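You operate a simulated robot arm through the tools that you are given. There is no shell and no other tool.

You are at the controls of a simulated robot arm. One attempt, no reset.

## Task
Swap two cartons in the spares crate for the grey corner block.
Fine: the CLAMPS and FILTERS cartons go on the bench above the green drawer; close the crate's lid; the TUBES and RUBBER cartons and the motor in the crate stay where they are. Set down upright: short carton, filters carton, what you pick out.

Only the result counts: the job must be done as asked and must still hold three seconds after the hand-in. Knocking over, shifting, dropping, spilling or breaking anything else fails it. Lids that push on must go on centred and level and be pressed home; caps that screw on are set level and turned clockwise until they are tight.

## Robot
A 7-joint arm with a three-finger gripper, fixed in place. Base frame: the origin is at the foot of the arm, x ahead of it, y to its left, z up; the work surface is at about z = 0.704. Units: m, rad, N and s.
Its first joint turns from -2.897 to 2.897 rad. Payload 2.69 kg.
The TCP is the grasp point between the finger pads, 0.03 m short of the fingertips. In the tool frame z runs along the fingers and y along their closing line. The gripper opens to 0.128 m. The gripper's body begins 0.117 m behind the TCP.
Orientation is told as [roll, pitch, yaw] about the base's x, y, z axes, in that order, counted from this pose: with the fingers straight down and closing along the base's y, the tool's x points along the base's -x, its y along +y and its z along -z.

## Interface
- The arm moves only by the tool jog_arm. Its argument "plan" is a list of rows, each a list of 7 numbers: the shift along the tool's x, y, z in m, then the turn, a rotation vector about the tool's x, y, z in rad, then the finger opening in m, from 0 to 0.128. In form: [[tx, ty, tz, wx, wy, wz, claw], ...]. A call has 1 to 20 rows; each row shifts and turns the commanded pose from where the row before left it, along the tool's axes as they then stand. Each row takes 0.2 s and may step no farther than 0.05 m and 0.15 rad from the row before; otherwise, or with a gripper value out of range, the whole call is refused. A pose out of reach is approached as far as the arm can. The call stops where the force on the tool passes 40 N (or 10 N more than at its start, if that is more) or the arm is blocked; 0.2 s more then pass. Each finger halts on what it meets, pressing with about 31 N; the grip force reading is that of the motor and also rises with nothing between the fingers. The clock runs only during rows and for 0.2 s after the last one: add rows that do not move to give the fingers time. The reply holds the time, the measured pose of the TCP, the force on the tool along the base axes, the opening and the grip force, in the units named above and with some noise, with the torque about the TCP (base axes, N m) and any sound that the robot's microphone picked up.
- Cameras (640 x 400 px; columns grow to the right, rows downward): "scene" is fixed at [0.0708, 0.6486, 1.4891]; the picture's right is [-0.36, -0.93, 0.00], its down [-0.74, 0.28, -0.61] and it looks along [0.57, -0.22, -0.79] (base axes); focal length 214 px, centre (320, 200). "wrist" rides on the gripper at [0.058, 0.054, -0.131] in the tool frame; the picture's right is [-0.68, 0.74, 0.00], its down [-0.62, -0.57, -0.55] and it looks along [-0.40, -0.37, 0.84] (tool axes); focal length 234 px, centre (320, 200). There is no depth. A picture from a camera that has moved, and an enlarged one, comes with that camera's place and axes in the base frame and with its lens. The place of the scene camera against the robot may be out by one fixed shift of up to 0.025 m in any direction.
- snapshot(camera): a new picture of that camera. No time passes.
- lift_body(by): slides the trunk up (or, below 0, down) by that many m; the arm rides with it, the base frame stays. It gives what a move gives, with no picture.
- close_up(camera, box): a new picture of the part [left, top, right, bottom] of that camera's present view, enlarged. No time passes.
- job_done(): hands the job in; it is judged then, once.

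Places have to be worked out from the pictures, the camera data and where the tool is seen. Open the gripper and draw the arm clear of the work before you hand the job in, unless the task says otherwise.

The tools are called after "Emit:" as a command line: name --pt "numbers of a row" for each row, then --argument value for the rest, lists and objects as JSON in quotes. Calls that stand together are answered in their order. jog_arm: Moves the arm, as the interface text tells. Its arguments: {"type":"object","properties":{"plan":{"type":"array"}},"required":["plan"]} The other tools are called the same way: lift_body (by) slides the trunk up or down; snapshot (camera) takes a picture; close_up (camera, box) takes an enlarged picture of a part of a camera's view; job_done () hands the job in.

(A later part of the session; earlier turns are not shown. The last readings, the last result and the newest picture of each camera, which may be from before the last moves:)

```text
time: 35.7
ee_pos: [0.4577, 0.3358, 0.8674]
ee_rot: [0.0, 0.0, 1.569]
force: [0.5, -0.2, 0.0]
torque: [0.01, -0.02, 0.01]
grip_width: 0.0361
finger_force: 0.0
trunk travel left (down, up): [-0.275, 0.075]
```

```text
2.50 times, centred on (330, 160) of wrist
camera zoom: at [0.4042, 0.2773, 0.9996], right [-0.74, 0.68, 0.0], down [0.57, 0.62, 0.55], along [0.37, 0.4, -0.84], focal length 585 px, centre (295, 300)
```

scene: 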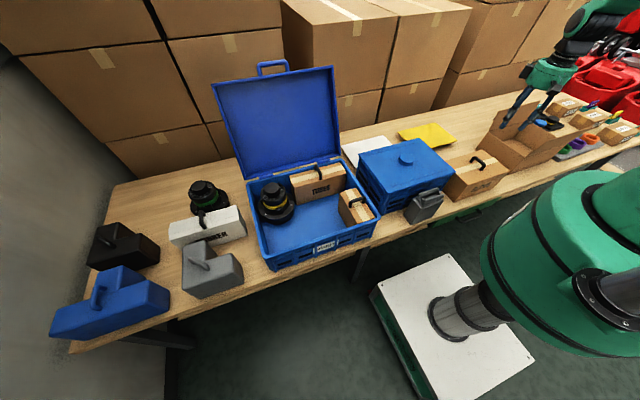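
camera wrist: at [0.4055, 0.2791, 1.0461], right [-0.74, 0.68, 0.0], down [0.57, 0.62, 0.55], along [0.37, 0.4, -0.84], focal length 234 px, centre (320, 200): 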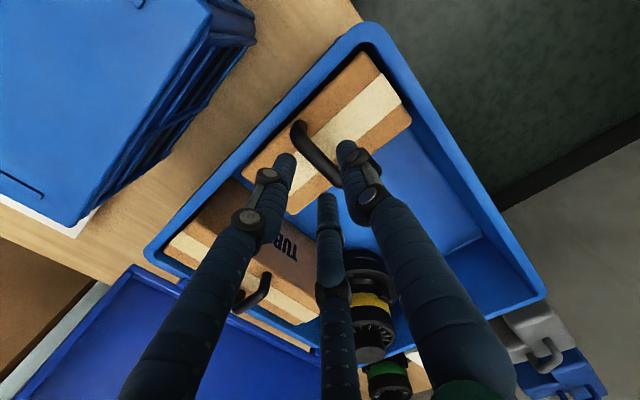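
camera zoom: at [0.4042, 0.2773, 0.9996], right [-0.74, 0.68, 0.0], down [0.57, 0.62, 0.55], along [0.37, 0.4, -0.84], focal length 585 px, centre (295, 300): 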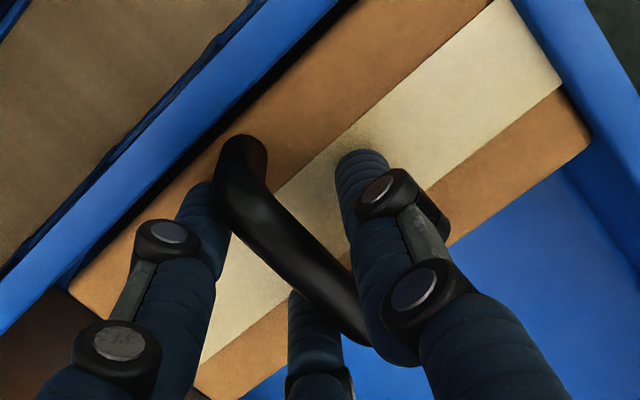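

The bar is between the fingers, a bit below the TCP as with FILTERS. I lower 3 mm to the same grip height as before and close.

Emit:
jog_arm --pt "0 0 0.003 0 0 0 0.036" --pt "0 0 0 0 0 0 0.02" --pt "0 0 0 0 0 0 0.0" --pt "0 0 0 0 0 0 0.0" --pt "0 0 0 0 0 0 0.0"

Emit:
close_up --camera "wrist" --box '[240, 80, 420, 240]'

```text
time: 36.9
ee_pos: [0.4586, 0.338, 0.8658]
ee_rot: [-0.001, -0.001, 1.569]
force: [20.6, -1.3, 6.5]
torque: [0.02, -0.11, 0.12]
grip_width: 0.0218
finger_force: 31.5
trunk travel left (down, up): [-0.275, 0.075]
```

```text
2.50 times, centred on (330, 160) of wrist
camera zoom: at [0.4057, 0.2776, 0.9969], right [-0.74, 0.68, 0.0], down [0.57, 0.61, 0.55], along [0.37, 0.4, -0.84], focal length 585 px, centre (295, 300)
```

zoom: 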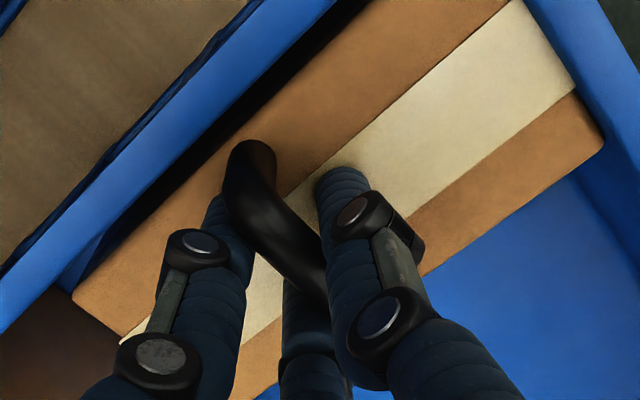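

Held at the same width (0.0218). I relieve the sideways push (shift +x 3 mm) and lift slightly as a test.

Emit:
jog_arm --pt "0 -0.003 0 0 0 0 0.0" --pt "0 0 0 0 0 0 0.0" --pt "0 0 -0.005 0 0 0 0.0" --pt "0 0 -0.008 0 0 0 0.0" --pt "0 0 -0.008 0 0 0 0.0" --pt "0 0 0 0 0 0 0.0"

Emit:
close_up --camera "scene" --box '[310, 150, 400, 240]'

```text
time: 38.3
ee_pos: [0.4608, 0.3361, 0.8854]
ee_rot: [0.0, 0.002, 1.569]
force: [0.4, -0.1, -3.2]
torque: [0.0, -0.01, 0.01]
grip_width: 0.0217
finger_force: 31.3
trunk travel left (down, up): [-0.275, 0.075]
```

```text
4.44 times, centred on (355, 195) of scene
camera zoom: at [0.0708, 0.6486, 1.4891], right [-0.36, -0.93, 0.0], down [-0.74, 0.28, -0.61], along [0.57, -0.22, -0.79], focal length 953 px, centre (164, 222)
```

zoom: 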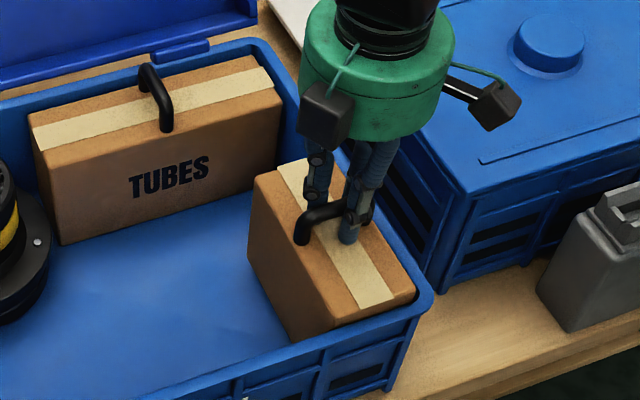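

It hangs level at 3 N. I lift to z≈1.12 and carry it over to (0.61, −0.27), still at yaw 90°.

Emit:
jog_arm --pt "0 0 -0.03 0 0 0 0.0" --pt "0 0 -0.04 0 0 0 0.0" --pt "0 0 -0.045 0 0 0 0.0" --pt "0 0 -0.045 0 0 0 0.0" --pt "0 0 -0.045 0 0 0 0.0" --pt "0 0 -0.03 0 0 0 0.0" --pt "0.0466 -0.0115 0 0 0 0 0.0" --pt "0.0466 -0.0115 0 0 0 0 0.0" --pt "0.0466 -0.0115 0 0 0 0 0.0" --pt "0.0466 -0.0115 0 0 0 0 0.0" --pt "0.0466 -0.0115 0 0 0 0 0.0" --pt "0.0466 -0.0115 0 0 0 0 0.0" --pt "0.0466 -0.0115 0 0 0 0 0.0" --pt "0.0466 -0.0115 0 0 0 0 0.0" --pt "0.0466 -0.0115 0 0 0 0 0.0" --pt "0.0466 -0.0115 0 0 0 0 0.0" --pt "0.0466 -0.0115 0 0 0 0 0.0" --pt "0.0466 -0.0115 0 0 0 0 0.0" --pt "0.0466 -0.0115 0 0 0 0 0.0"

Emit:
jog_arm --pt "0 0 0 0 0 0.1425 0.0" --pt "0 0 0 0 0 0.1425 0.0" --pt "0 0 0 0 0 0.1425 0.0" --pt "0 0 0 0 0 0.1425 0.0" --pt "0 0 0 0 0 0.1425 0.0" --pt "0 0 0 0 0 0.1425 0.0" --pt "0 0 0 0 0 0.1425 0.0" --pt "0 0 0 0 0 0.1425 0.0" --pt "0 0 0 0 0 0.1425 0.0" --pt "0 0 0 0 0 0.1425 0.0" --pt "0 0 0 0 0 0.1425 0.0" --pt "0 0 0 0 0 0 0.0"

Emit:
snapshot --camera "wrist"

Emit:
close_up --camera "scene" --box '[380, 30, 580, 230]'

```text
time: 42.3
ee_pos: [0.6084, -0.2711, 1.1226]
ee_rot: [0.002, 0.001, 1.569]
force: [0.1, 0.5, -3.0]
torque: [0.01, -0.04, 0.03]
grip_width: 0.0215
finger_force: 31.2
trunk travel left (down, up): [-0.275, 0.075]
```

```text
time: 44.9
ee_pos: [0.6104, -0.2701, 1.1211]
ee_rot: [0.0, 0.001, -0.001]
force: [-0.2, -1.0, -3.0]
torque: [0.01, -0.01, 0.03]
grip_width: 0.0217
finger_force: 30.5
trunk travel left (down, up): [-0.275, 0.075]
```

```text
taken
camera wrist: at [0.5516, -0.2168, 1.2527], right [0.68, 0.74, 0.0], down [0.62, -0.56, 0.55], along [0.4, -0.37, -0.84], focal length 234 px, centre (320, 200)
```

wrist: 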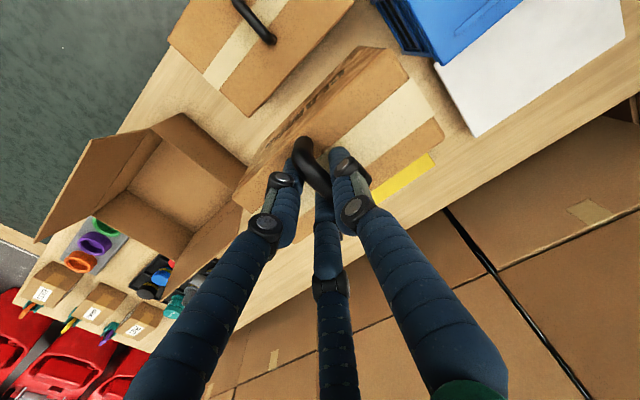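

```text
2.00 times, centred on (480, 130) of scene
camera zoom: at [0.0708, 0.6486, 1.4891], right [-0.36, -0.93, 0.0], down [-0.74, 0.28, -0.61], along [0.57, -0.22, -0.79], focal length 429 px, centre (0, 340)
```

zoom: 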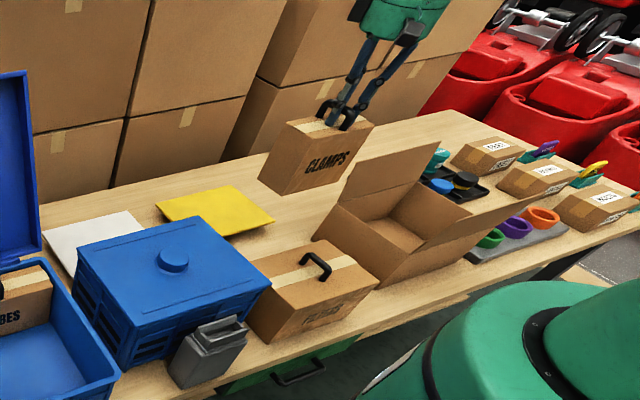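

It's the CLAMPS carton, level and clear above the strip behind FILTERS. I lower it to just above expected contact (TCP ≈0.857).

Emit:
jog_arm --pt "0 0 0.04 0 0 0 0.0" --pt "0 0 0.045 0 0 0 0.0" --pt "0 0 0.045 0 0 0 0.0" --pt "0 0 0.045 0 0 0 0.0" --pt "0 0 0.035 0 0 0 0.0" --pt "0 0 0.02 0 0 0 0.0" --pt "0 0 0.01 0 0 0 0.0" --pt "0 0 0.008 0 0 0 0.0" --pt "0 0 0 0 0 0 0.0"

Emit:
snapshot --camera "wrist"

Emit:
close_up --camera "scene" --box '[400, 70, 560, 230]'

```text
time: 46.9
ee_pos: [0.61, -0.27, 0.8727]
ee_rot: [0.001, 0.0, 0.003]
force: [0.9, -0.6, -2.9]
torque: [-0.01, 0.0, -0.01]
grip_width: 0.0212
finger_force: 30.7
trunk travel left (down, up): [-0.275, 0.075]
```

```text
taken
camera wrist: at [0.5513, -0.2167, 1.0045], right [0.67, 0.74, 0.0], down [0.62, -0.56, 0.55], along [0.4, -0.37, -0.84], focal length 234 px, centre (320, 200)
```

wrist: 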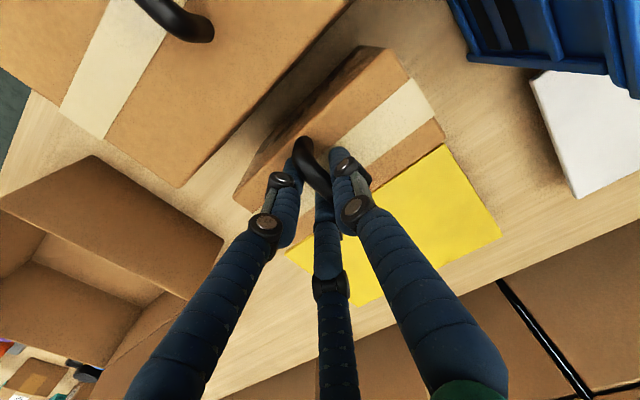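

```text
2.50 times, centred on (480, 150) of scene
camera zoom: at [0.0708, 0.6486, 1.4891], right [-0.36, -0.93, 0.0], down [-0.74, 0.28, -0.61], along [0.57, -0.22, -0.79], focal length 536 px, centre (-80, 325)
```

zoom: 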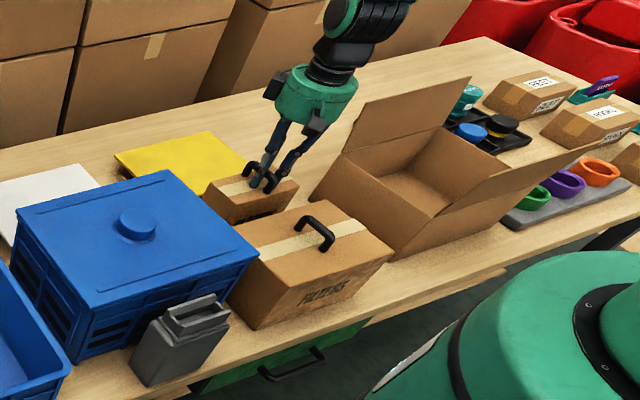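

Gaps to FILTERS, the yellow sheet and the open box all look fine. I continue down gently.

Emit:
jog_arm --pt "0 0 0.006 0 0 0 0.0" --pt "0 0 0.004 0 0 0 0.0" --pt "0 0 0.003 0 0 0 0.0"

```text
time: 47.7
ee_pos: [0.6094, -0.2689, 0.8595]
ee_rot: [0.002, 0.0, 0.003]
force: [-0.3, -0.7, -2.7]
torque: [-0.04, 0.05, 0.0]
grip_width: 0.0213
finger_force: 31.2
trunk travel left (down, up): [-0.275, 0.075]
```

Still free at z 0.8595; small steps now.

Emit:
jog_arm --pt "0 0 0.002 0 0 0 0.0" --pt "0 0 0.001 0 0 0 0.0"

```text
time: 48.3
ee_pos: [0.6096, -0.2701, 0.8568]
ee_rot: [0.0, 0.001, 0.003]
force: [-1.1, 2.5, 3.9]
torque: [-0.09, 0.01, -0.04]
grip_width: 0.0218
finger_force: 31.3
trunk travel left (down, up): [-0.275, 0.075]
```

Force turned to +4 N: the carton stands on the bench. I open and rise.

Emit:
jog_arm --pt "0 0 0 0 0 0 0.03" --pt "0 0 0 0 0 0 0.045" --pt "0 0 0 0 0 0 0.045" --pt "0 0 -0.01 0 0 0 0.045" --pt "0 0 -0.03 0 0 0 0.045" --pt "0 0 -0.04 0 0 0 0.045" --pt "0 0 -0.045 0 0 0 0.045" --pt "0 0 -0.045 0 0 0 0.045" --pt "0 0 -0.045 0 0 0 0.045" --pt "0 0 -0.045 0 0 0 0.045"

Emit:
snapshot --camera "wrist"

Emit:
snapshot --camera "scene"

```text
time: 50.5
ee_pos: [0.6087, -0.268, 1.118]
ee_rot: [-0.001, 0.002, 0.003]
force: [-1.0, -0.2, 0.2]
torque: [0.0, -0.03, -0.02]
grip_width: 0.0451
finger_force: 0.0
trunk travel left (down, up): [-0.275, 0.075]
```

```text
taken
camera wrist: at [0.5511, -0.2157, 1.2503], right [0.67, 0.74, 0.0], down [0.62, -0.56, 0.55], along [0.4, -0.37, -0.84], focal length 234 px, centre (320, 200)
```

wrist: 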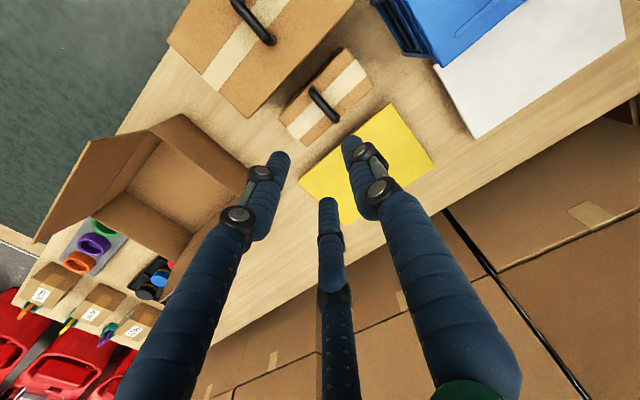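

```text
taken
```

scene: 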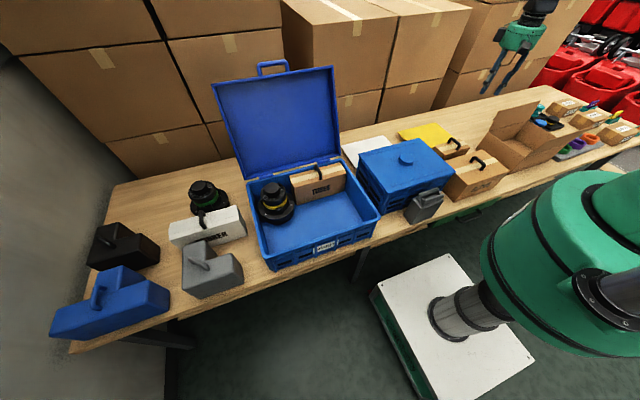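

Both cartons stand upright above the drawer area. Now I travel to the left side to view the grey block's handle at yaw 45°.

Emit:
jog_arm --pt "0.0116 0.0445 0 0 0 0 0.045" --pt "0.0116 0.0445 0 0 0 0 0.045" --pt "0.0116 0.0445 0 0 0 0 0.045" --pt "0.0116 0.0445 0 0 0 0 0.045" --pt "0.0116 0.0445 0 0 0 0 0.045" --pt "0.0116 0.0445 0 0 0 0 0.045" --pt "0.0116 0.0445 0 0 0 0 0.045" --pt "0.0116 0.0445 0 0 0 0 0.045" --pt "0.0116 0.0445 0 0 0 0 0.045" --pt "0.0116 0.0445 0 0 0 0 0.045" --pt "0.0116 0.0445 0 0 0 0 0.045" --pt "0.0116 0.0445 0 0 0 0 0.045" --pt "0.0116 0.0445 0 0 0 0 0.045" --pt "0.0116 0.0445 0 0 0 0 0.045" --pt "0.0116 0.0445 0 0 0 0 0.045" --pt "0.0116 0.0445 0 0 0 0 0.045" --pt "0.0116 0.0445 0 0 0 0 0.045" --pt "0.0116 0.0445 0 0 0 0 0.045" --pt "0.0116 0.0445 0 0 0 0 0.045" --pt "0.0116 0.0445 0 0 0 0 0.045"

Emit:
jog_arm --pt "0.0116 0.0445 0 0 0 0 0.045" --pt "0.0116 0.0445 0 0 0 0 0.045" --pt "0.0116 0.0445 0 0 0 0 0.045" --pt "0.0116 0.0445 0 0 0 0 0.045" --pt "0 0 0 0 0 -0.131 0.045" --pt "0 0 0 0 0 -0.131 0.045" --pt "0 0 0 0 0 -0.131 0.045" --pt "0 0 0 0 0 -0.131 0.045" --pt "0 0 0 0 0 -0.131 0.045" --pt "0 0 0 0 0 -0.131 0.045"

Emit:
snapshot --camera "wrist"

Emit:
snapshot --camera "scene"

```text
time: 54.7
ee_pos: [0.3769, 0.621, 1.1161]
ee_rot: [-0.003, -0.001, 0.002]
force: [0.1, -0.2, 0.0]
torque: [0.0, -0.01, -0.01]
grip_width: 0.0451
finger_force: 0.0
trunk travel left (down, up): [-0.275, 0.075]
```

```text
time: 56.9
ee_pos: [0.3285, 0.7975, 1.1161]
ee_rot: [-0.001, 0.0, 0.789]
force: [0.3, -0.6, -0.9]
torque: [-0.01, 0.0, -0.01]
grip_width: 0.0452
finger_force: 0.1
trunk travel left (down, up): [-0.275, 0.075]
```

```text
taken
camera wrist: at [0.2496, 0.7936, 1.2481], right [-0.05, 1.0, 0.0], down [0.84, 0.04, 0.55], along [0.55, 0.03, -0.84], focal length 234 px, centre (320, 200)
```

wrist: 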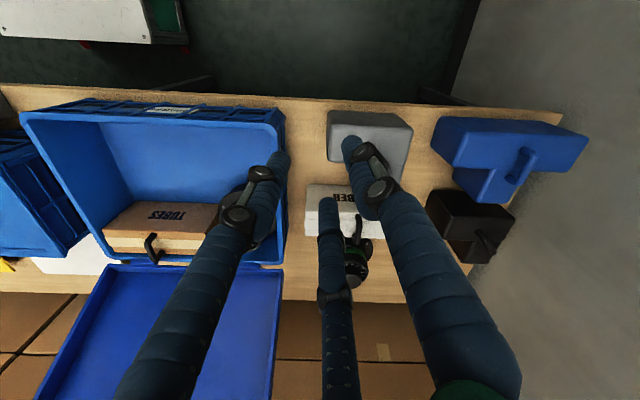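

```text
taken
```

scene: 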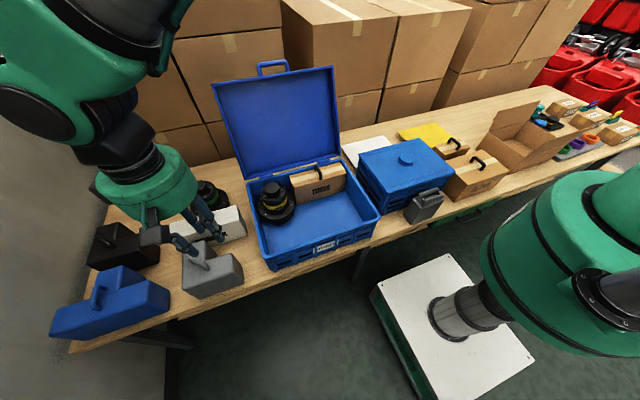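

The finger hides the handle; I move toward a pose above it, (0.42, 0.90, 1.0), and check whether that radius is reachable.

Emit:
jog_arm --pt "-0.0336 0.0016 0.0275 0 0 0 0.045" --pt "-0.0336 0.0016 0.0275 0 0 0 0.045" --pt "-0.0336 0.0016 0.0275 0 0 0 0.045" --pt "-0.0336 0.0016 0.0275 0 0 0 0.045" --pt "0 0 0 0 0 0 0.045"

Emit:
snapshot --camera "wrist"

Emit:
close_up --camera "wrist" --box '[220, 50, 460, 210]'

Emit:
snapshot --camera "scene"

```text
time: 58.1
ee_pos: [0.419, 0.8977, 1.0045]
ee_rot: [0.0, 0.002, 0.788]
force: [0.5, 0.1, 0.2]
torque: [-0.06, 0.05, -0.02]
grip_width: 0.0453
finger_force: 0.0
trunk travel left (down, up): [-0.275, 0.075]
```

```text
taken
camera wrist: at [0.3403, 0.8939, 1.1371], right [-0.05, 1.0, 0.0], down [0.84, 0.04, 0.55], along [0.55, 0.02, -0.84], focal length 234 px, centre (320, 200)
```

wrist: 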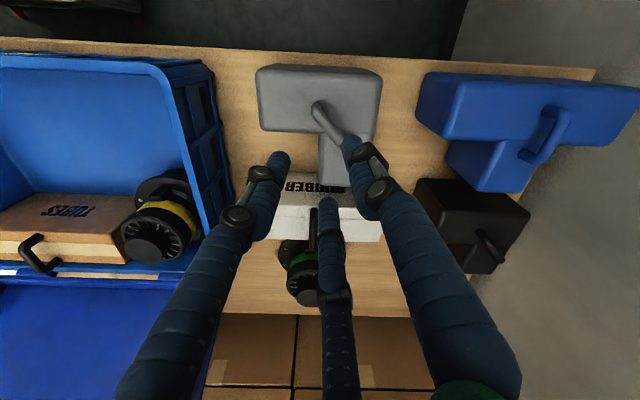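

```text
2.50 times, centred on (340, 130) of wrist
camera zoom: at [0.3403, 0.8939, 1.1371], right [-0.05, 1.0, 0.0], down [0.84, 0.04, 0.55], along [0.55, 0.02, -0.84], focal length 585 px, centre (270, 375)
```

zoom: 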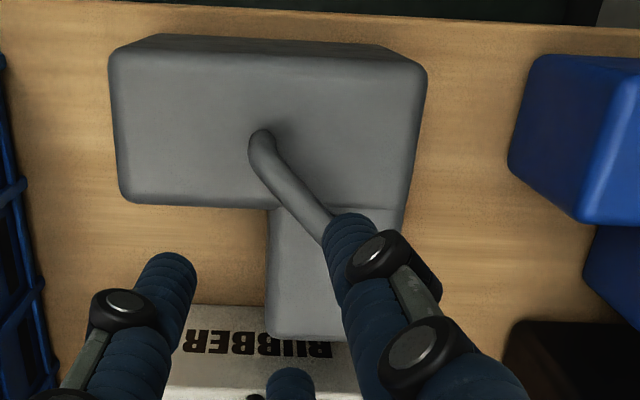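

```text
taken
```

scene: 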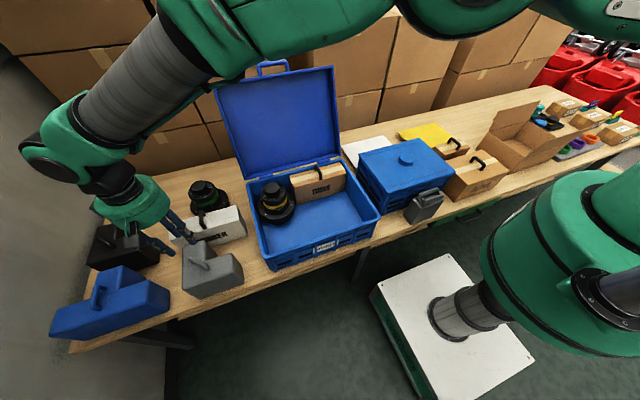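

The arm reaches there (r≈0.99). The block measures x 0.368–0.524, y 0.815–0.971, top z≈0.81, handle bar from (0.399, 0.888) to (0.441, 0.927). I shift slightly and descend to z≈0.91 to verify alignment.

Emit:
jog_arm --pt "-0.006 0.006 0.02 0 0 0 0.045" --pt "0 0 0.04 0 0 0 0.045" --pt "0 0 0.035 0 0 0 0.045" --pt "0 0 0 0 0 0 0.045"

Emit:
snapshot --camera "wrist"

Emit:
close_up --camera "wrist" --box '[220, 70, 420, 220]'

Emit:
close_up --camera "scene" --box '[100, 180, 260, 310]'

```text
time: 59.1
ee_pos: [0.4179, 0.9067, 0.9101]
ee_rot: [0.001, -0.001, 0.79]
force: [0.0, 0.2, -0.3]
torque: [-0.03, -0.01, 0.01]
grip_width: 0.0453
finger_force: 0.1
trunk travel left (down, up): [-0.275, 0.075]
```

```text
taken
camera wrist: at [0.3397, 0.9025, 1.0413], right [-0.05, 1.0, 0.0], down [0.84, 0.04, 0.55], along [0.55, 0.02, -0.84], focal length 234 px, centre (320, 200)
```

wrist: 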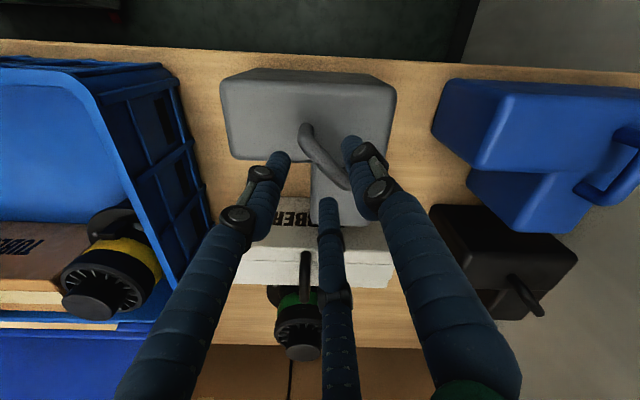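

```text
2.67 times, centred on (320, 145) of wrist
camera zoom: at [0.3397, 0.9025, 1.0413], right [-0.05, 1.0, 0.0], down [0.84, 0.04, 0.55], along [0.55, 0.02, -0.84], focal length 624 px, centre (320, 347)
```

zoom: 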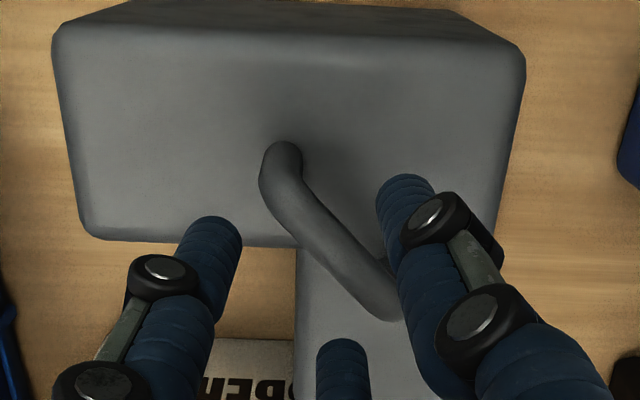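

```text
3.08 times, centred on (180, 245) of scene
camera zoom: at [0.0708, 0.6486, 1.4891], right [-0.36, -0.93, 0.0], down [-0.74, 0.28, -0.61], along [0.57, -0.22, -0.79], focal length 660 px, centre (751, 62)
```

zoom: 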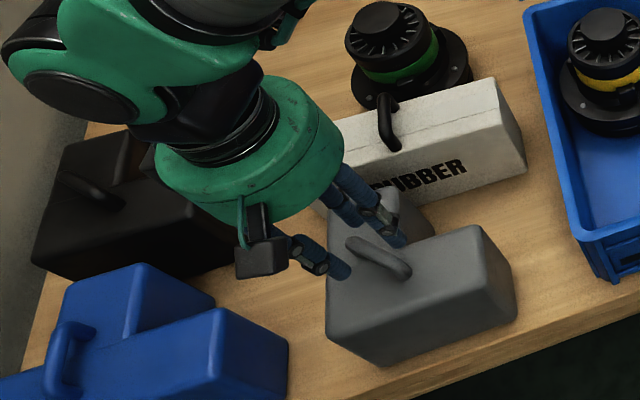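

The bar centre is about 4–6 mm toward +x of the TCP and angled ~40°. I correct, turn 3° and lower to z≈0.87.

Emit:
jog_arm --pt "-0.005 -0.0036 0 0 0 0.05 0.045" --pt "0 0 0.015 0 0 0 0.045" --pt "0 0 0.015 0 0 0 0.045" --pt "0 0 0.01 0 0 0 0.045" --pt "0 0 0 0 0 0 0.045"

Emit:
close_up --camera "wrist" --box '[220, 70, 420, 220]'

Emit:
close_up --camera "scene" --box '[160, 200, 250, 300]'

```text
time: 60.3
ee_pos: [0.4248, 0.9068, 0.8708]
ee_rot: [0.001, -0.001, 0.738]
force: [0.5, -0.3, -0.4]
torque: [0.0, -0.05, 0.02]
grip_width: 0.0449
finger_force: 0.1
trunk travel left (down, up): [-0.275, 0.075]
```

```text
2.67 times, centred on (320, 145) of wrist
camera zoom: at [0.346, 0.9065, 1.0029], right [0.0, 1.0, 0.0], down [0.84, 0.0, 0.55], along [0.55, 0.0, -0.84], focal length 624 px, centre (320, 347)
```

zoom: 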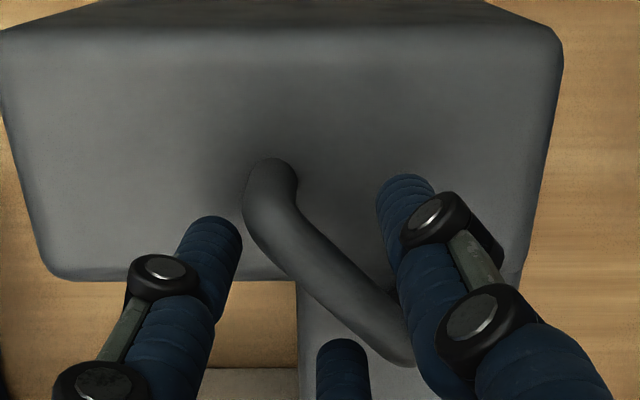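

```text
4.00 times, centred on (205, 250) of scene
camera zoom: at [0.0708, 0.6486, 1.4891], right [-0.36, -0.93, 0.0], down [-0.74, 0.28, -0.61], along [0.57, -0.22, -0.79], focal length 858 px, centre (780, 0)
```

zoom: 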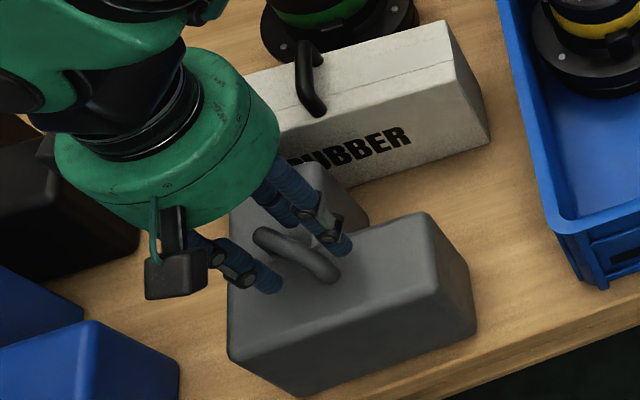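

The bar passes right beneath the TCP, at z≈0.845. I descend 0.018 and close.

Emit:
jog_arm --pt "0 0 0.008 0 0 0 0.045" --pt "0 0 0.006 0 0 0 0.045" --pt "0 0 0.004 0 0 0 0.045" --pt "0 0 0 0 0 0 0.03" --pt "0 0 0 0 0 0 0.015" --pt "0 0 0 0 0 0 0.0" --pt "0 0 0 0 0 0 0.0"

Emit:
close_up --camera "wrist" --box '[220, 70, 420, 220]'

```text
time: 61.9
ee_pos: [0.4241, 0.9081, 0.8544]
ee_rot: [0.0, 0.001, 0.738]
force: [-0.3, 2.4, 5.6]
torque: [0.04, -0.03, -0.03]
grip_width: 0.0216
finger_force: 31.1
trunk travel left (down, up): [-0.275, 0.075]
```

```text
2.67 times, centred on (320, 145) of wrist
camera zoom: at [0.3456, 0.9071, 0.9856], right [0.0, 1.0, 0.0], down [0.84, 0.0, 0.55], along [0.55, 0.0, -0.84], focal length 624 px, centre (320, 347)
```

zoom: 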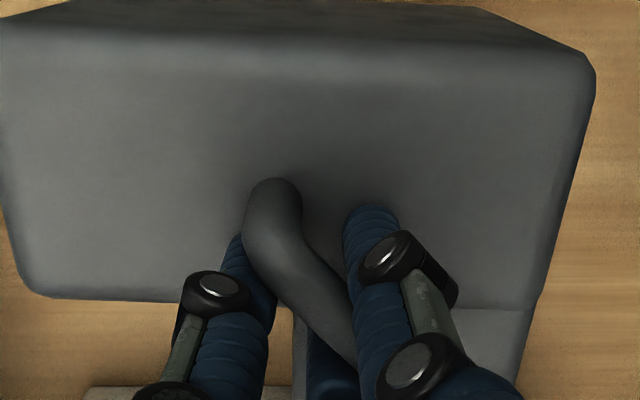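

Gripped at 0.0216 with little side load. I test-lift 2 cm.

Emit:
jog_arm --pt "0 0 -0.005 0 0 0 0.0" --pt "0 0 -0.008 0 0 0 0.0" --pt "0 0 -0.01 0 0 0 0.0" --pt "0 0 0 0 0 0 0.0"

Emit:
close_up --camera "scene" --box '[140, 190, 270, 310]'

Emit:
close_up --camera "wrist" --box '[220, 70, 420, 220]'

```text
time: 62.9
ee_pos: [0.4239, 0.9059, 0.8763]
ee_rot: [-0.001, 0.001, 0.739]
force: [0.3, 1.2, -3.1]
torque: [0.0, -0.03, 0.02]
grip_width: 0.0213
finger_force: 31.2
trunk travel left (down, up): [-0.275, 0.075]
```

```text
3.33 times, centred on (205, 250) of scene
camera zoom: at [0.0708, 0.6486, 1.4891], right [-0.36, -0.93, 0.0], down [-0.74, 0.28, -0.61], along [0.57, -0.22, -0.79], focal length 715 px, centre (703, 33)
```

zoom: 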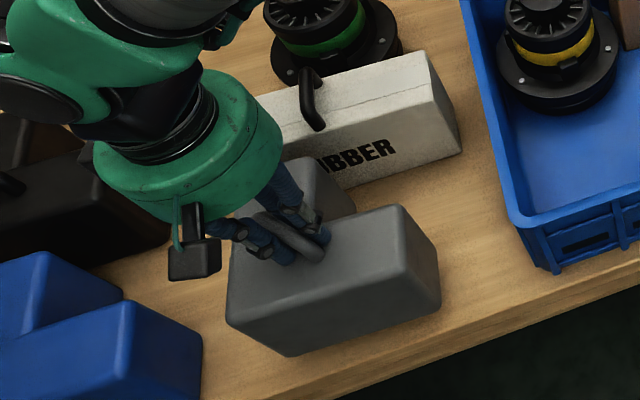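

```text
2.67 times, centred on (320, 145) of wrist
camera zoom: at [0.3457, 0.9071, 1.0079], right [0.0, 1.0, 0.0], down [0.84, 0.0, 0.55], along [0.55, 0.0, -0.84], focal length 624 px, centre (320, 347)
```

zoom: 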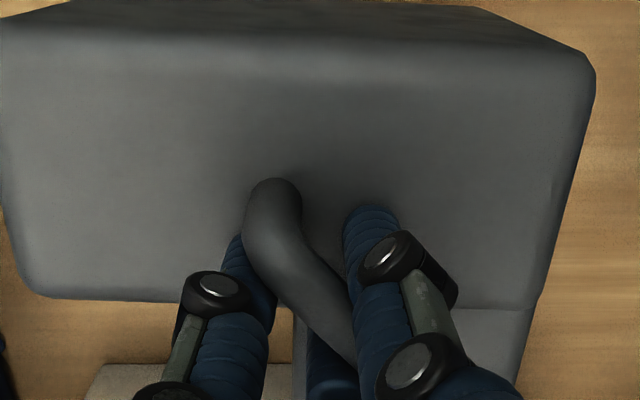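

The block hangs level at ~3 N. I lift it clear and carry it to above the front-right free area of the crate, TCP target (0.453, 0.434) so its footprint lands at x≈0.397–0.553, y≈0.342–0.498.

Emit:
jog_arm --pt "0 0 -0.03 0 0 0 0.0" --pt "0 0 -0.04 0 0 0 0.0" --pt "0 0 -0.04 0 0 0 0.0" --pt "0 0 -0.04 0 0 0 0.0" --pt "0 0 0 0 0 0 0.0" --pt "0.027 -0.0335 -0.012 0 0 0 0.0" --pt "0.027 -0.0335 -0.012 0 0 0 0.0" --pt "0.027 -0.0335 -0.012 0 0 0 0.0" --pt "0.027 -0.0335 -0.012 0 0 0 0.0" --pt "0.027 -0.0335 -0.006 0 0 0 0.0" --pt "0.027 -0.0335 0 0 0 0 0.0" --pt "0.027 -0.0335 0 0 0 0 0.0" --pt "0.027 -0.0335 0 0 0 0 0.0" --pt "0.027 -0.0335 0 0 0 0 0.0" --pt "0.027 -0.0335 0 0 0 0 0.0" --pt "0.027 -0.0335 0 0 0 0 0.0" --pt "0 0 0 0 0 0 0.0"

Emit:
snapshot --camera "wrist"

Emit:
snapshot --camera "scene"

Emit:
close_up --camera "scene" --box '[220, 130, 390, 280]'

```text
time: 66.5
ee_pos: [0.4532, 0.4344, 1.0805]
ee_rot: [0.002, 0.001, 0.739]
force: [-0.2, -1.3, -2.7]
torque: [0.05, -0.01, -0.02]
grip_width: 0.0214
finger_force: 30.3
trunk travel left (down, up): [-0.275, 0.075]
```

```text
taken
camera wrist: at [0.3746, 0.4333, 1.2126], right [0.0, 1.0, 0.0], down [0.84, 0.0, 0.55], along [0.55, 0.0, -0.84], focal length 234 px, centre (320, 200)
```

wrist: 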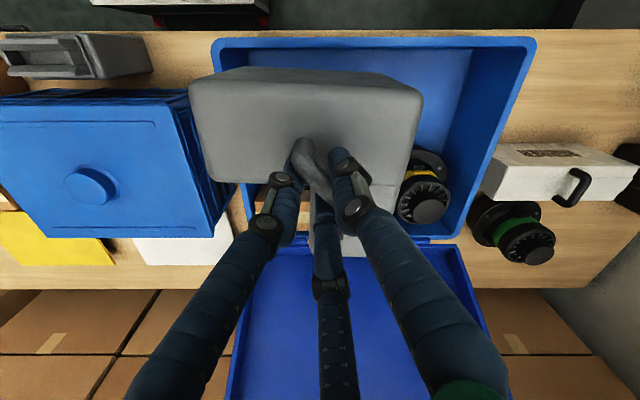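

```text
taken
```

scene: 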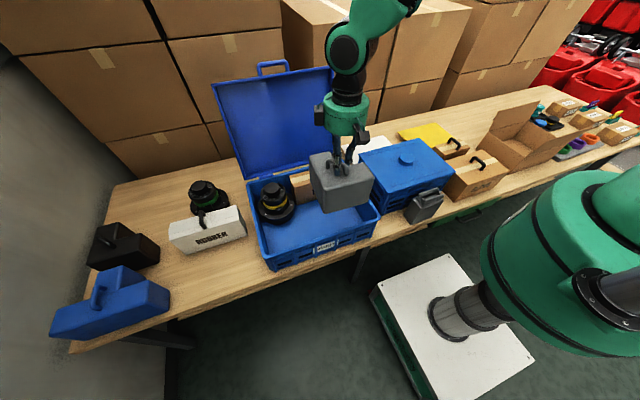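

```text
2.67 times, centred on (305, 205) of scene
camera zoom: at [0.0708, 0.6486, 1.4891], right [-0.36, -0.93, 0.0], down [-0.74, 0.28, -0.61], along [0.57, -0.22, -0.79], focal length 572 px, centre (360, 187)
```

zoom: 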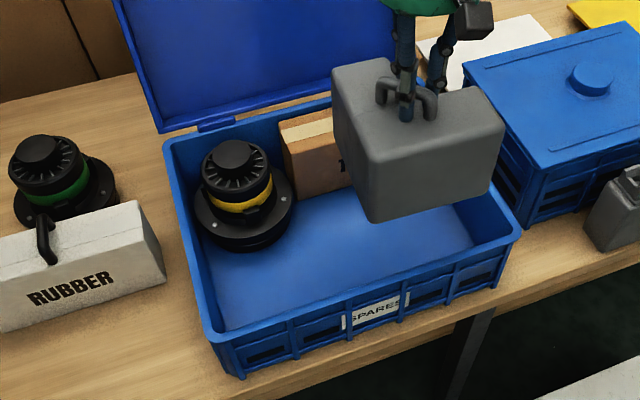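

Everything inside is clear: TUBES front at x≈0.61, motor at y>0.55, rim front at x≈0.37. I shift +x by 1 cm and lower to z≈0.90.

Emit:
jog_arm --pt "-0.0074 -0.0067 0 0 0 0 0.0" --pt "0 0 0.03 0 0 0 0.0" --pt "0 0 0.04 0 0 0 0.0" --pt "0 0 0.03 0 0 0 0.0" --pt "0 0 0.03 0 0 0 0.0" --pt "0 0 0.02 0 0 0 0.0" --pt "0 0 0.02 0 0 0 0.0" --pt "0 0 0.01 0 0 0 0.0" --pt "0 0 0 0 0 0 0.0"

Emit:
snapshot --camera "wrist"

Emit:
close_up --camera "scene" --box '[220, 130, 390, 280]'

```text
time: 68.5
ee_pos: [0.464, 0.4352, 0.8995]
ee_rot: [0.0, -0.001, 0.739]
force: [0.0, -0.2, -3.0]
torque: [-0.05, 0.0, -0.03]
grip_width: 0.0213
finger_force: 31.6
trunk travel left (down, up): [-0.275, 0.075]
```

```text
taken
camera wrist: at [0.3848, 0.4351, 1.032], right [0.0, 1.0, 0.0], down [0.84, 0.0, 0.55], along [0.55, 0.0, -0.84], focal length 234 px, centre (320, 200)
```

wrist: 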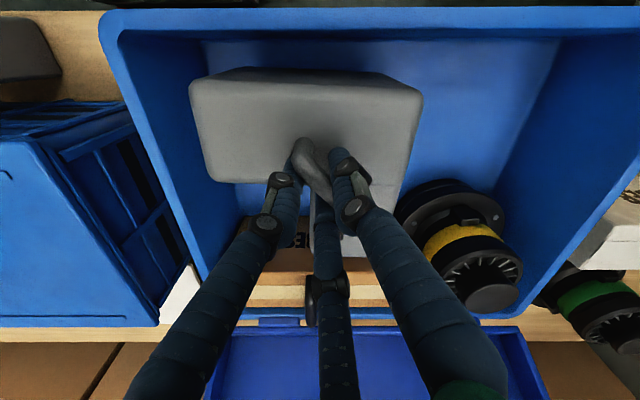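

```text
2.67 times, centred on (305, 205) of scene
camera zoom: at [0.0708, 0.6486, 1.4891], right [-0.36, -0.93, 0.0], down [-0.74, 0.28, -0.61], along [0.57, -0.22, -0.79], focal length 572 px, centre (360, 187)
```

zoom: 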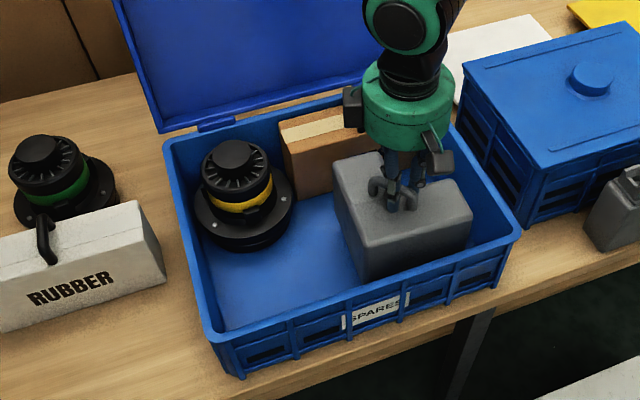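

The block is inside the walls with clearance to TUBES and the motor. I lower to just above the floor.

Emit:
jog_arm --pt "0 0 0.012 0 0 0 0.0" --pt "0 0 0.01 0 0 0 0.0" --pt "0 0 0.006 0 0 0 0.0" --pt "0 0 0.003 0 0 0 0.0"

```text
time: 69.5
ee_pos: [0.4645, 0.4339, 0.8686]
ee_rot: [0.001, 0.0, 0.739]
force: [-0.1, -0.4, -3.9]
torque: [-0.04, 0.01, 0.01]
grip_width: 0.0215
finger_force: 31.2
trunk travel left (down, up): [-0.275, 0.075]
```

Still hanging free; small steps next.

Emit:
jog_arm --pt "0 0 0.002 0 0 0 0.0" --pt "0 0 0.002 0 0 0 0.0"

```text
time: 70.1
ee_pos: [0.4645, 0.4344, 0.8664]
ee_rot: [0.001, 0.002, 0.738]
force: [-0.1, -0.4, -3.2]
torque: [-0.02, 0.0, -0.02]
grip_width: 0.0215
finger_force: 30.9
trunk travel left (down, up): [-0.275, 0.075]
```

Not yet; 2 mm more.

Emit:
jog_arm --pt "0 0 0.002 0 0 0 0.0" --pt "0 0 0.001 0 0 0 0.0"

```text
time: 70.7
ee_pos: [0.4637, 0.4344, 0.8636]
ee_rot: [0.0, 0.002, 0.739]
force: [0.4, 0.9, -3.6]
torque: [-0.05, 0.03, -0.01]
grip_width: 0.0214
finger_force: 31.4
trunk travel left (down, up): [-0.275, 0.075]
```

Emit:
jog_arm --pt "0 0 0.0015 0 0 0 0.0" --pt "0 0 0.001 0 0 0 0.0"

```text
time: 71.3
ee_pos: [0.4638, 0.4348, 0.8619]
ee_rot: [-0.003, 0.002, 0.74]
force: [-7.1, -0.5, 20.4]
torque: [-0.35, 0.53, 0.05]
grip_width: 0.0217
finger_force: 31.2
trunk travel left (down, up): [-0.275, 0.075]
```

The block is seated on the crate floor (+20 N). I back off 1 mm, open and rise.

Emit:
jog_arm --pt "0 0 -0.001 0 0 0 0.0" --pt "0 0 0 0 0 0 0.03" --pt "0 0 0 0 0 0 0.045" --pt "0 0 0 0 0 0 0.045" --pt "0 0 -0.01 0 0 0 0.045" --pt "0 0 -0.03 0 0 0 0.045" --pt "0 0 -0.04 0 0 0 0.045" --pt "0 0 -0.04 0 0 0 0.045" --pt "0 0 -0.04 0 0 0 0.045" --pt "0 0 -0.045 0 0 0 0.045" --pt "0 0 -0.045 0 0 0 0.045"

Emit:
snapshot --camera "wrist"

Emit:
snapshot --camera "scene"

Emit:
close_up --camera "scene" --box '[190, 40, 400, 280]'

```text
time: 73.7
ee_pos: [0.4631, 0.4333, 1.1106]
ee_rot: [0.0, 0.002, 0.738]
force: [0.2, -0.4, 0.1]
torque: [0.02, -0.02, 0.02]
grip_width: 0.0452
finger_force: 0.0
trunk travel left (down, up): [-0.275, 0.075]
```

```text
taken
camera wrist: at [0.3845, 0.4328, 1.2431], right [0.0, 1.0, 0.0], down [0.84, 0.0, 0.55], along [0.55, 0.0, -0.84], focal length 234 px, centre (320, 200)
```

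wrist: 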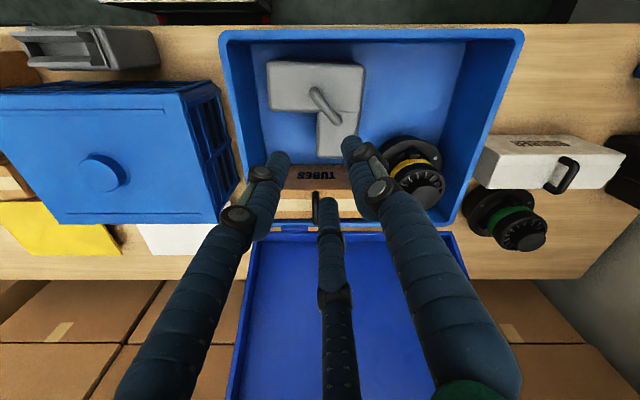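

```text
taken
```

scene: 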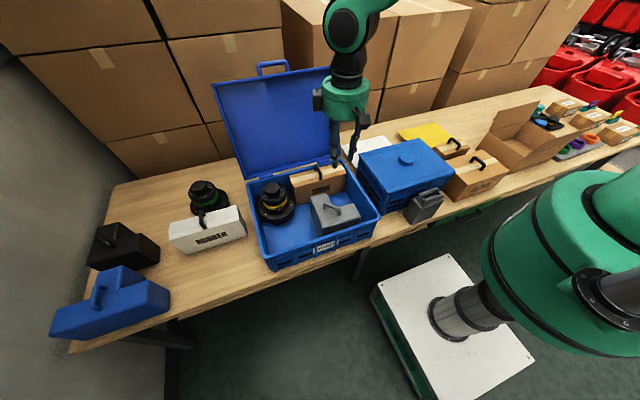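

```text
1.67 times, centred on (295, 160) of scene
camera zoom: at [0.0708, 0.6486, 1.4891], right [-0.36, -0.93, 0.0], down [-0.74, 0.28, -0.61], along [0.57, -0.22, -0.79], focal length 358 px, centre (362, 267)
```

zoom: 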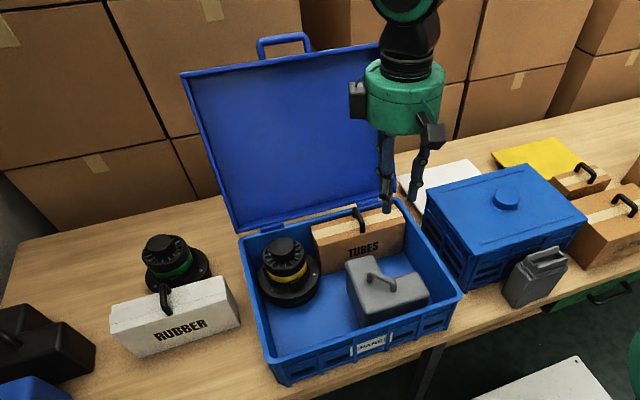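

The block stands in the crate. Now for the lid: it leans back about 19° past vertical, top edge estimated near x≈0.82, z≈1.19. I move to the right of it to view its profile with the wrist camera.

Emit:
jog_arm --pt "0 0 -0.02 0 0 -0.1387 0.06" --pt "0 0 -0.02 0 0 -0.1387 0.06" --pt "0 0 -0.02 0 0 -0.1387 0.06" --pt "0 0 -0.02 0 0 -0.1387 0.06" --pt "0 0 -0.01 0 0 -0.1387 0.06" --pt "0 0 0 0 0 -0.1387 0.06" --pt "0.0413 -0.0157 0 0 0 0 0.06" --pt "0.0413 -0.0157 0 0 0 0 0.06" --pt "0.0413 -0.0157 0 0 0 0 0.06" --pt "0.0413 -0.0157 0 0 0 0 0.06" --pt "0.0413 -0.0157 0 0 0 0 0.06" --pt "0.0413 -0.0157 0 0 0 0 0.06" --pt "0.0413 -0.0157 0 0 0 0 0.06" --pt "0.0413 -0.0157 0 0 0 0 0.06" --pt "0.0413 -0.0157 0 0 0 0 0.06" --pt "0.0413 -0.0157 0 0 0 0 0.06"

Emit:
snapshot --camera "wrist"

Emit:
close_up --camera "scene" --box '[200, 50, 400, 260]'

```text
time: 77.1
ee_pos: [0.6211, 0.022, 1.2019]
ee_rot: [0.001, -0.001, 1.571]
force: [-0.1, -0.6, 0.2]
torque: [0.03, 0.0, 0.0]
grip_width: 0.06
finger_force: 0.1
trunk travel left (down, up): [-0.275, 0.075]
```

```text
taken
camera wrist: at [0.5675, -0.0374, 1.3328], right [-0.74, 0.68, 0.0], down [0.57, 0.62, 0.55], along [0.37, 0.4, -0.84], focal length 234 px, centre (320, 200)
```

wrist: 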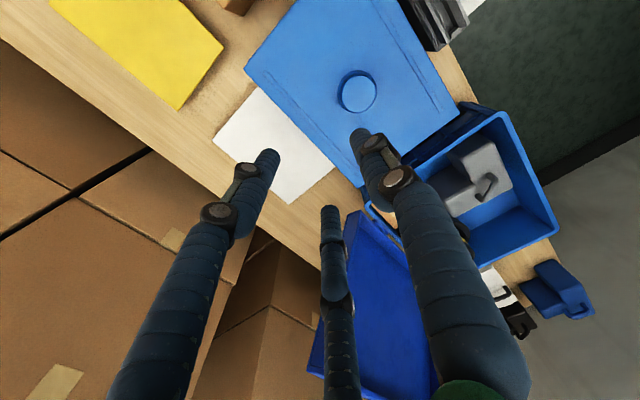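

```text
1.90 times, centred on (300, 155) of scene
camera zoom: at [0.0708, 0.6486, 1.4891], right [-0.36, -0.93, 0.0], down [-0.74, 0.28, -0.61], along [0.57, -0.22, -0.79], focal length 408 px, centre (358, 286)
```

zoom: 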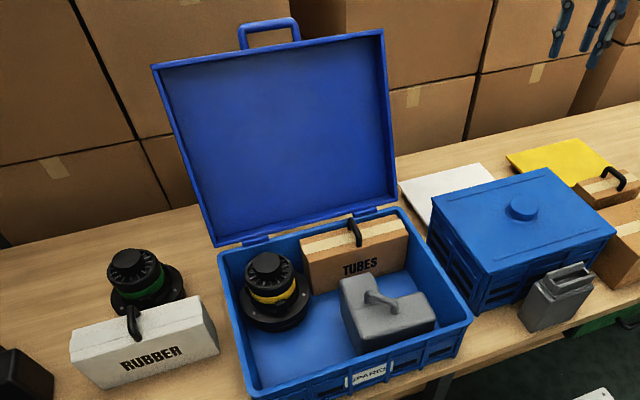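

I zoom on the lid's right edge in both views to locate it better.

Emit:
close_up --camera "wrist" --box '[280, 180, 480, 400]'

Emit:
close_up --camera "scene" --box '[200, 50, 350, 190]'

```text
1.82 times, centred on (380, 290) of wrist
camera zoom: at [0.5675, -0.0374, 1.3328], right [-0.74, 0.68, 0.0], down [0.57, 0.62, 0.55], along [0.37, 0.4, -0.84], focal length 426 px, centre (211, 36)
```

zoom: 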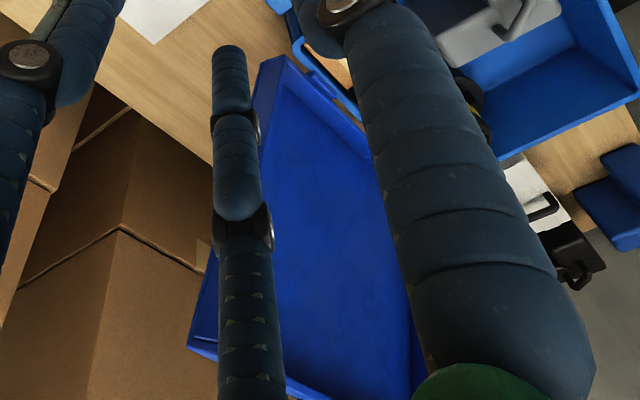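

```text
2.86 times, centred on (275, 120) of scene
camera zoom: at [0.0708, 0.6486, 1.4891], right [-0.36, -0.93, 0.0], down [-0.74, 0.28, -0.61], along [0.57, -0.22, -0.79], focal length 613 px, centre (449, 429)
```

zoom: 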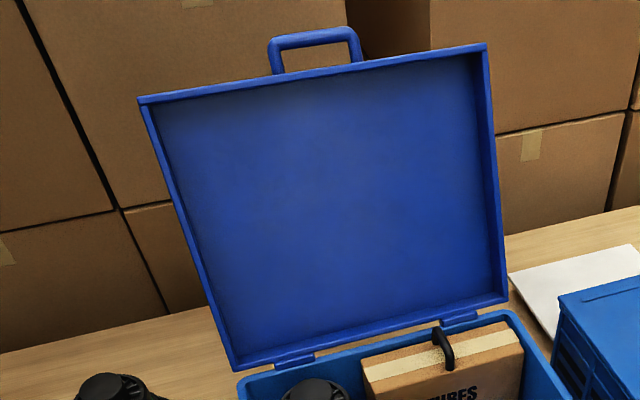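

The lid is a tray about 4 cm deep: front plane from about (0.715, 0.855) up to (0.845, 1.175), back plane up to (0.891, 1.156), right edge y≈0.285. I plan to straddle its top edge near the right corner with open fingers; first I test reach right of the lid at (0.868, 0.10, 1.25).

Emit:
jog_arm --pt "0 0 -0.048 0 0 0 0.128" --pt "-0.01 -0.045 0 0 0 0 0.128" --pt "-0.015 -0.045 0 0 0 0 0.128" --pt "-0.015 -0.045 0 0 0 0 0.128" --pt "-0.015 -0.045 0 0 0 0 0.128" --pt "-0.01 -0.045 0 0 0 0 0.128" --pt "-0.01 -0.022 0 0 0 0 0.128" --pt "0 0 0 0 0 0 0.128"

Emit:
snapshot --camera "wrist"

Emit:
snapshot --camera "scene"

```text
time: 78.9
ee_pos: [0.8683, 0.0974, 1.2498]
ee_rot: [-0.001, 0.001, 1.57]
force: [-0.2, 0.3, -0.1]
torque: [-0.01, -0.03, 0.0]
grip_width: 0.1279
finger_force: 0.1
trunk travel left (down, up): [-0.275, 0.075]
```

```text
taken
camera wrist: at [0.8157, 0.0383, 1.3812], right [-0.74, 0.68, 0.0], down [0.57, 0.62, 0.55], along [0.37, 0.4, -0.84], focal length 234 px, centre (320, 200)
```

wrist: 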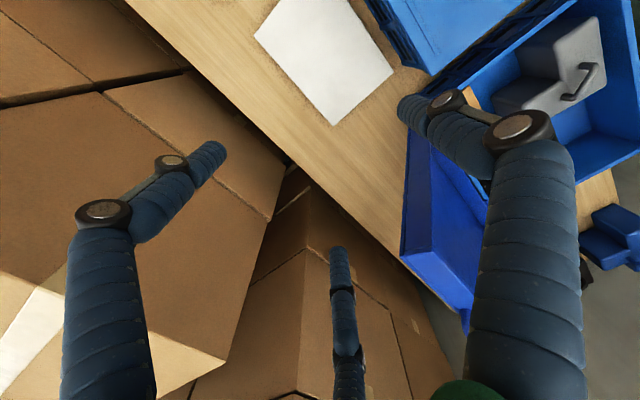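

```text
taken
```

scene: 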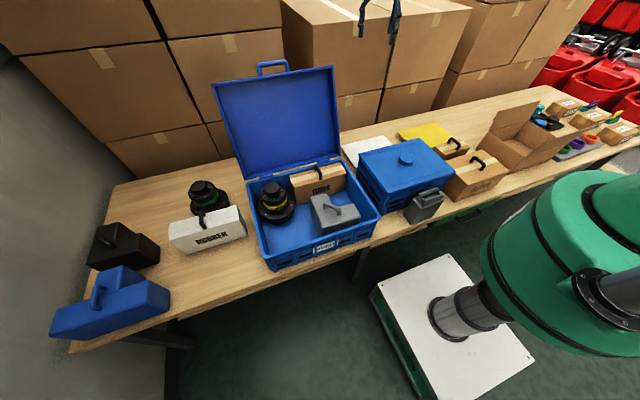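

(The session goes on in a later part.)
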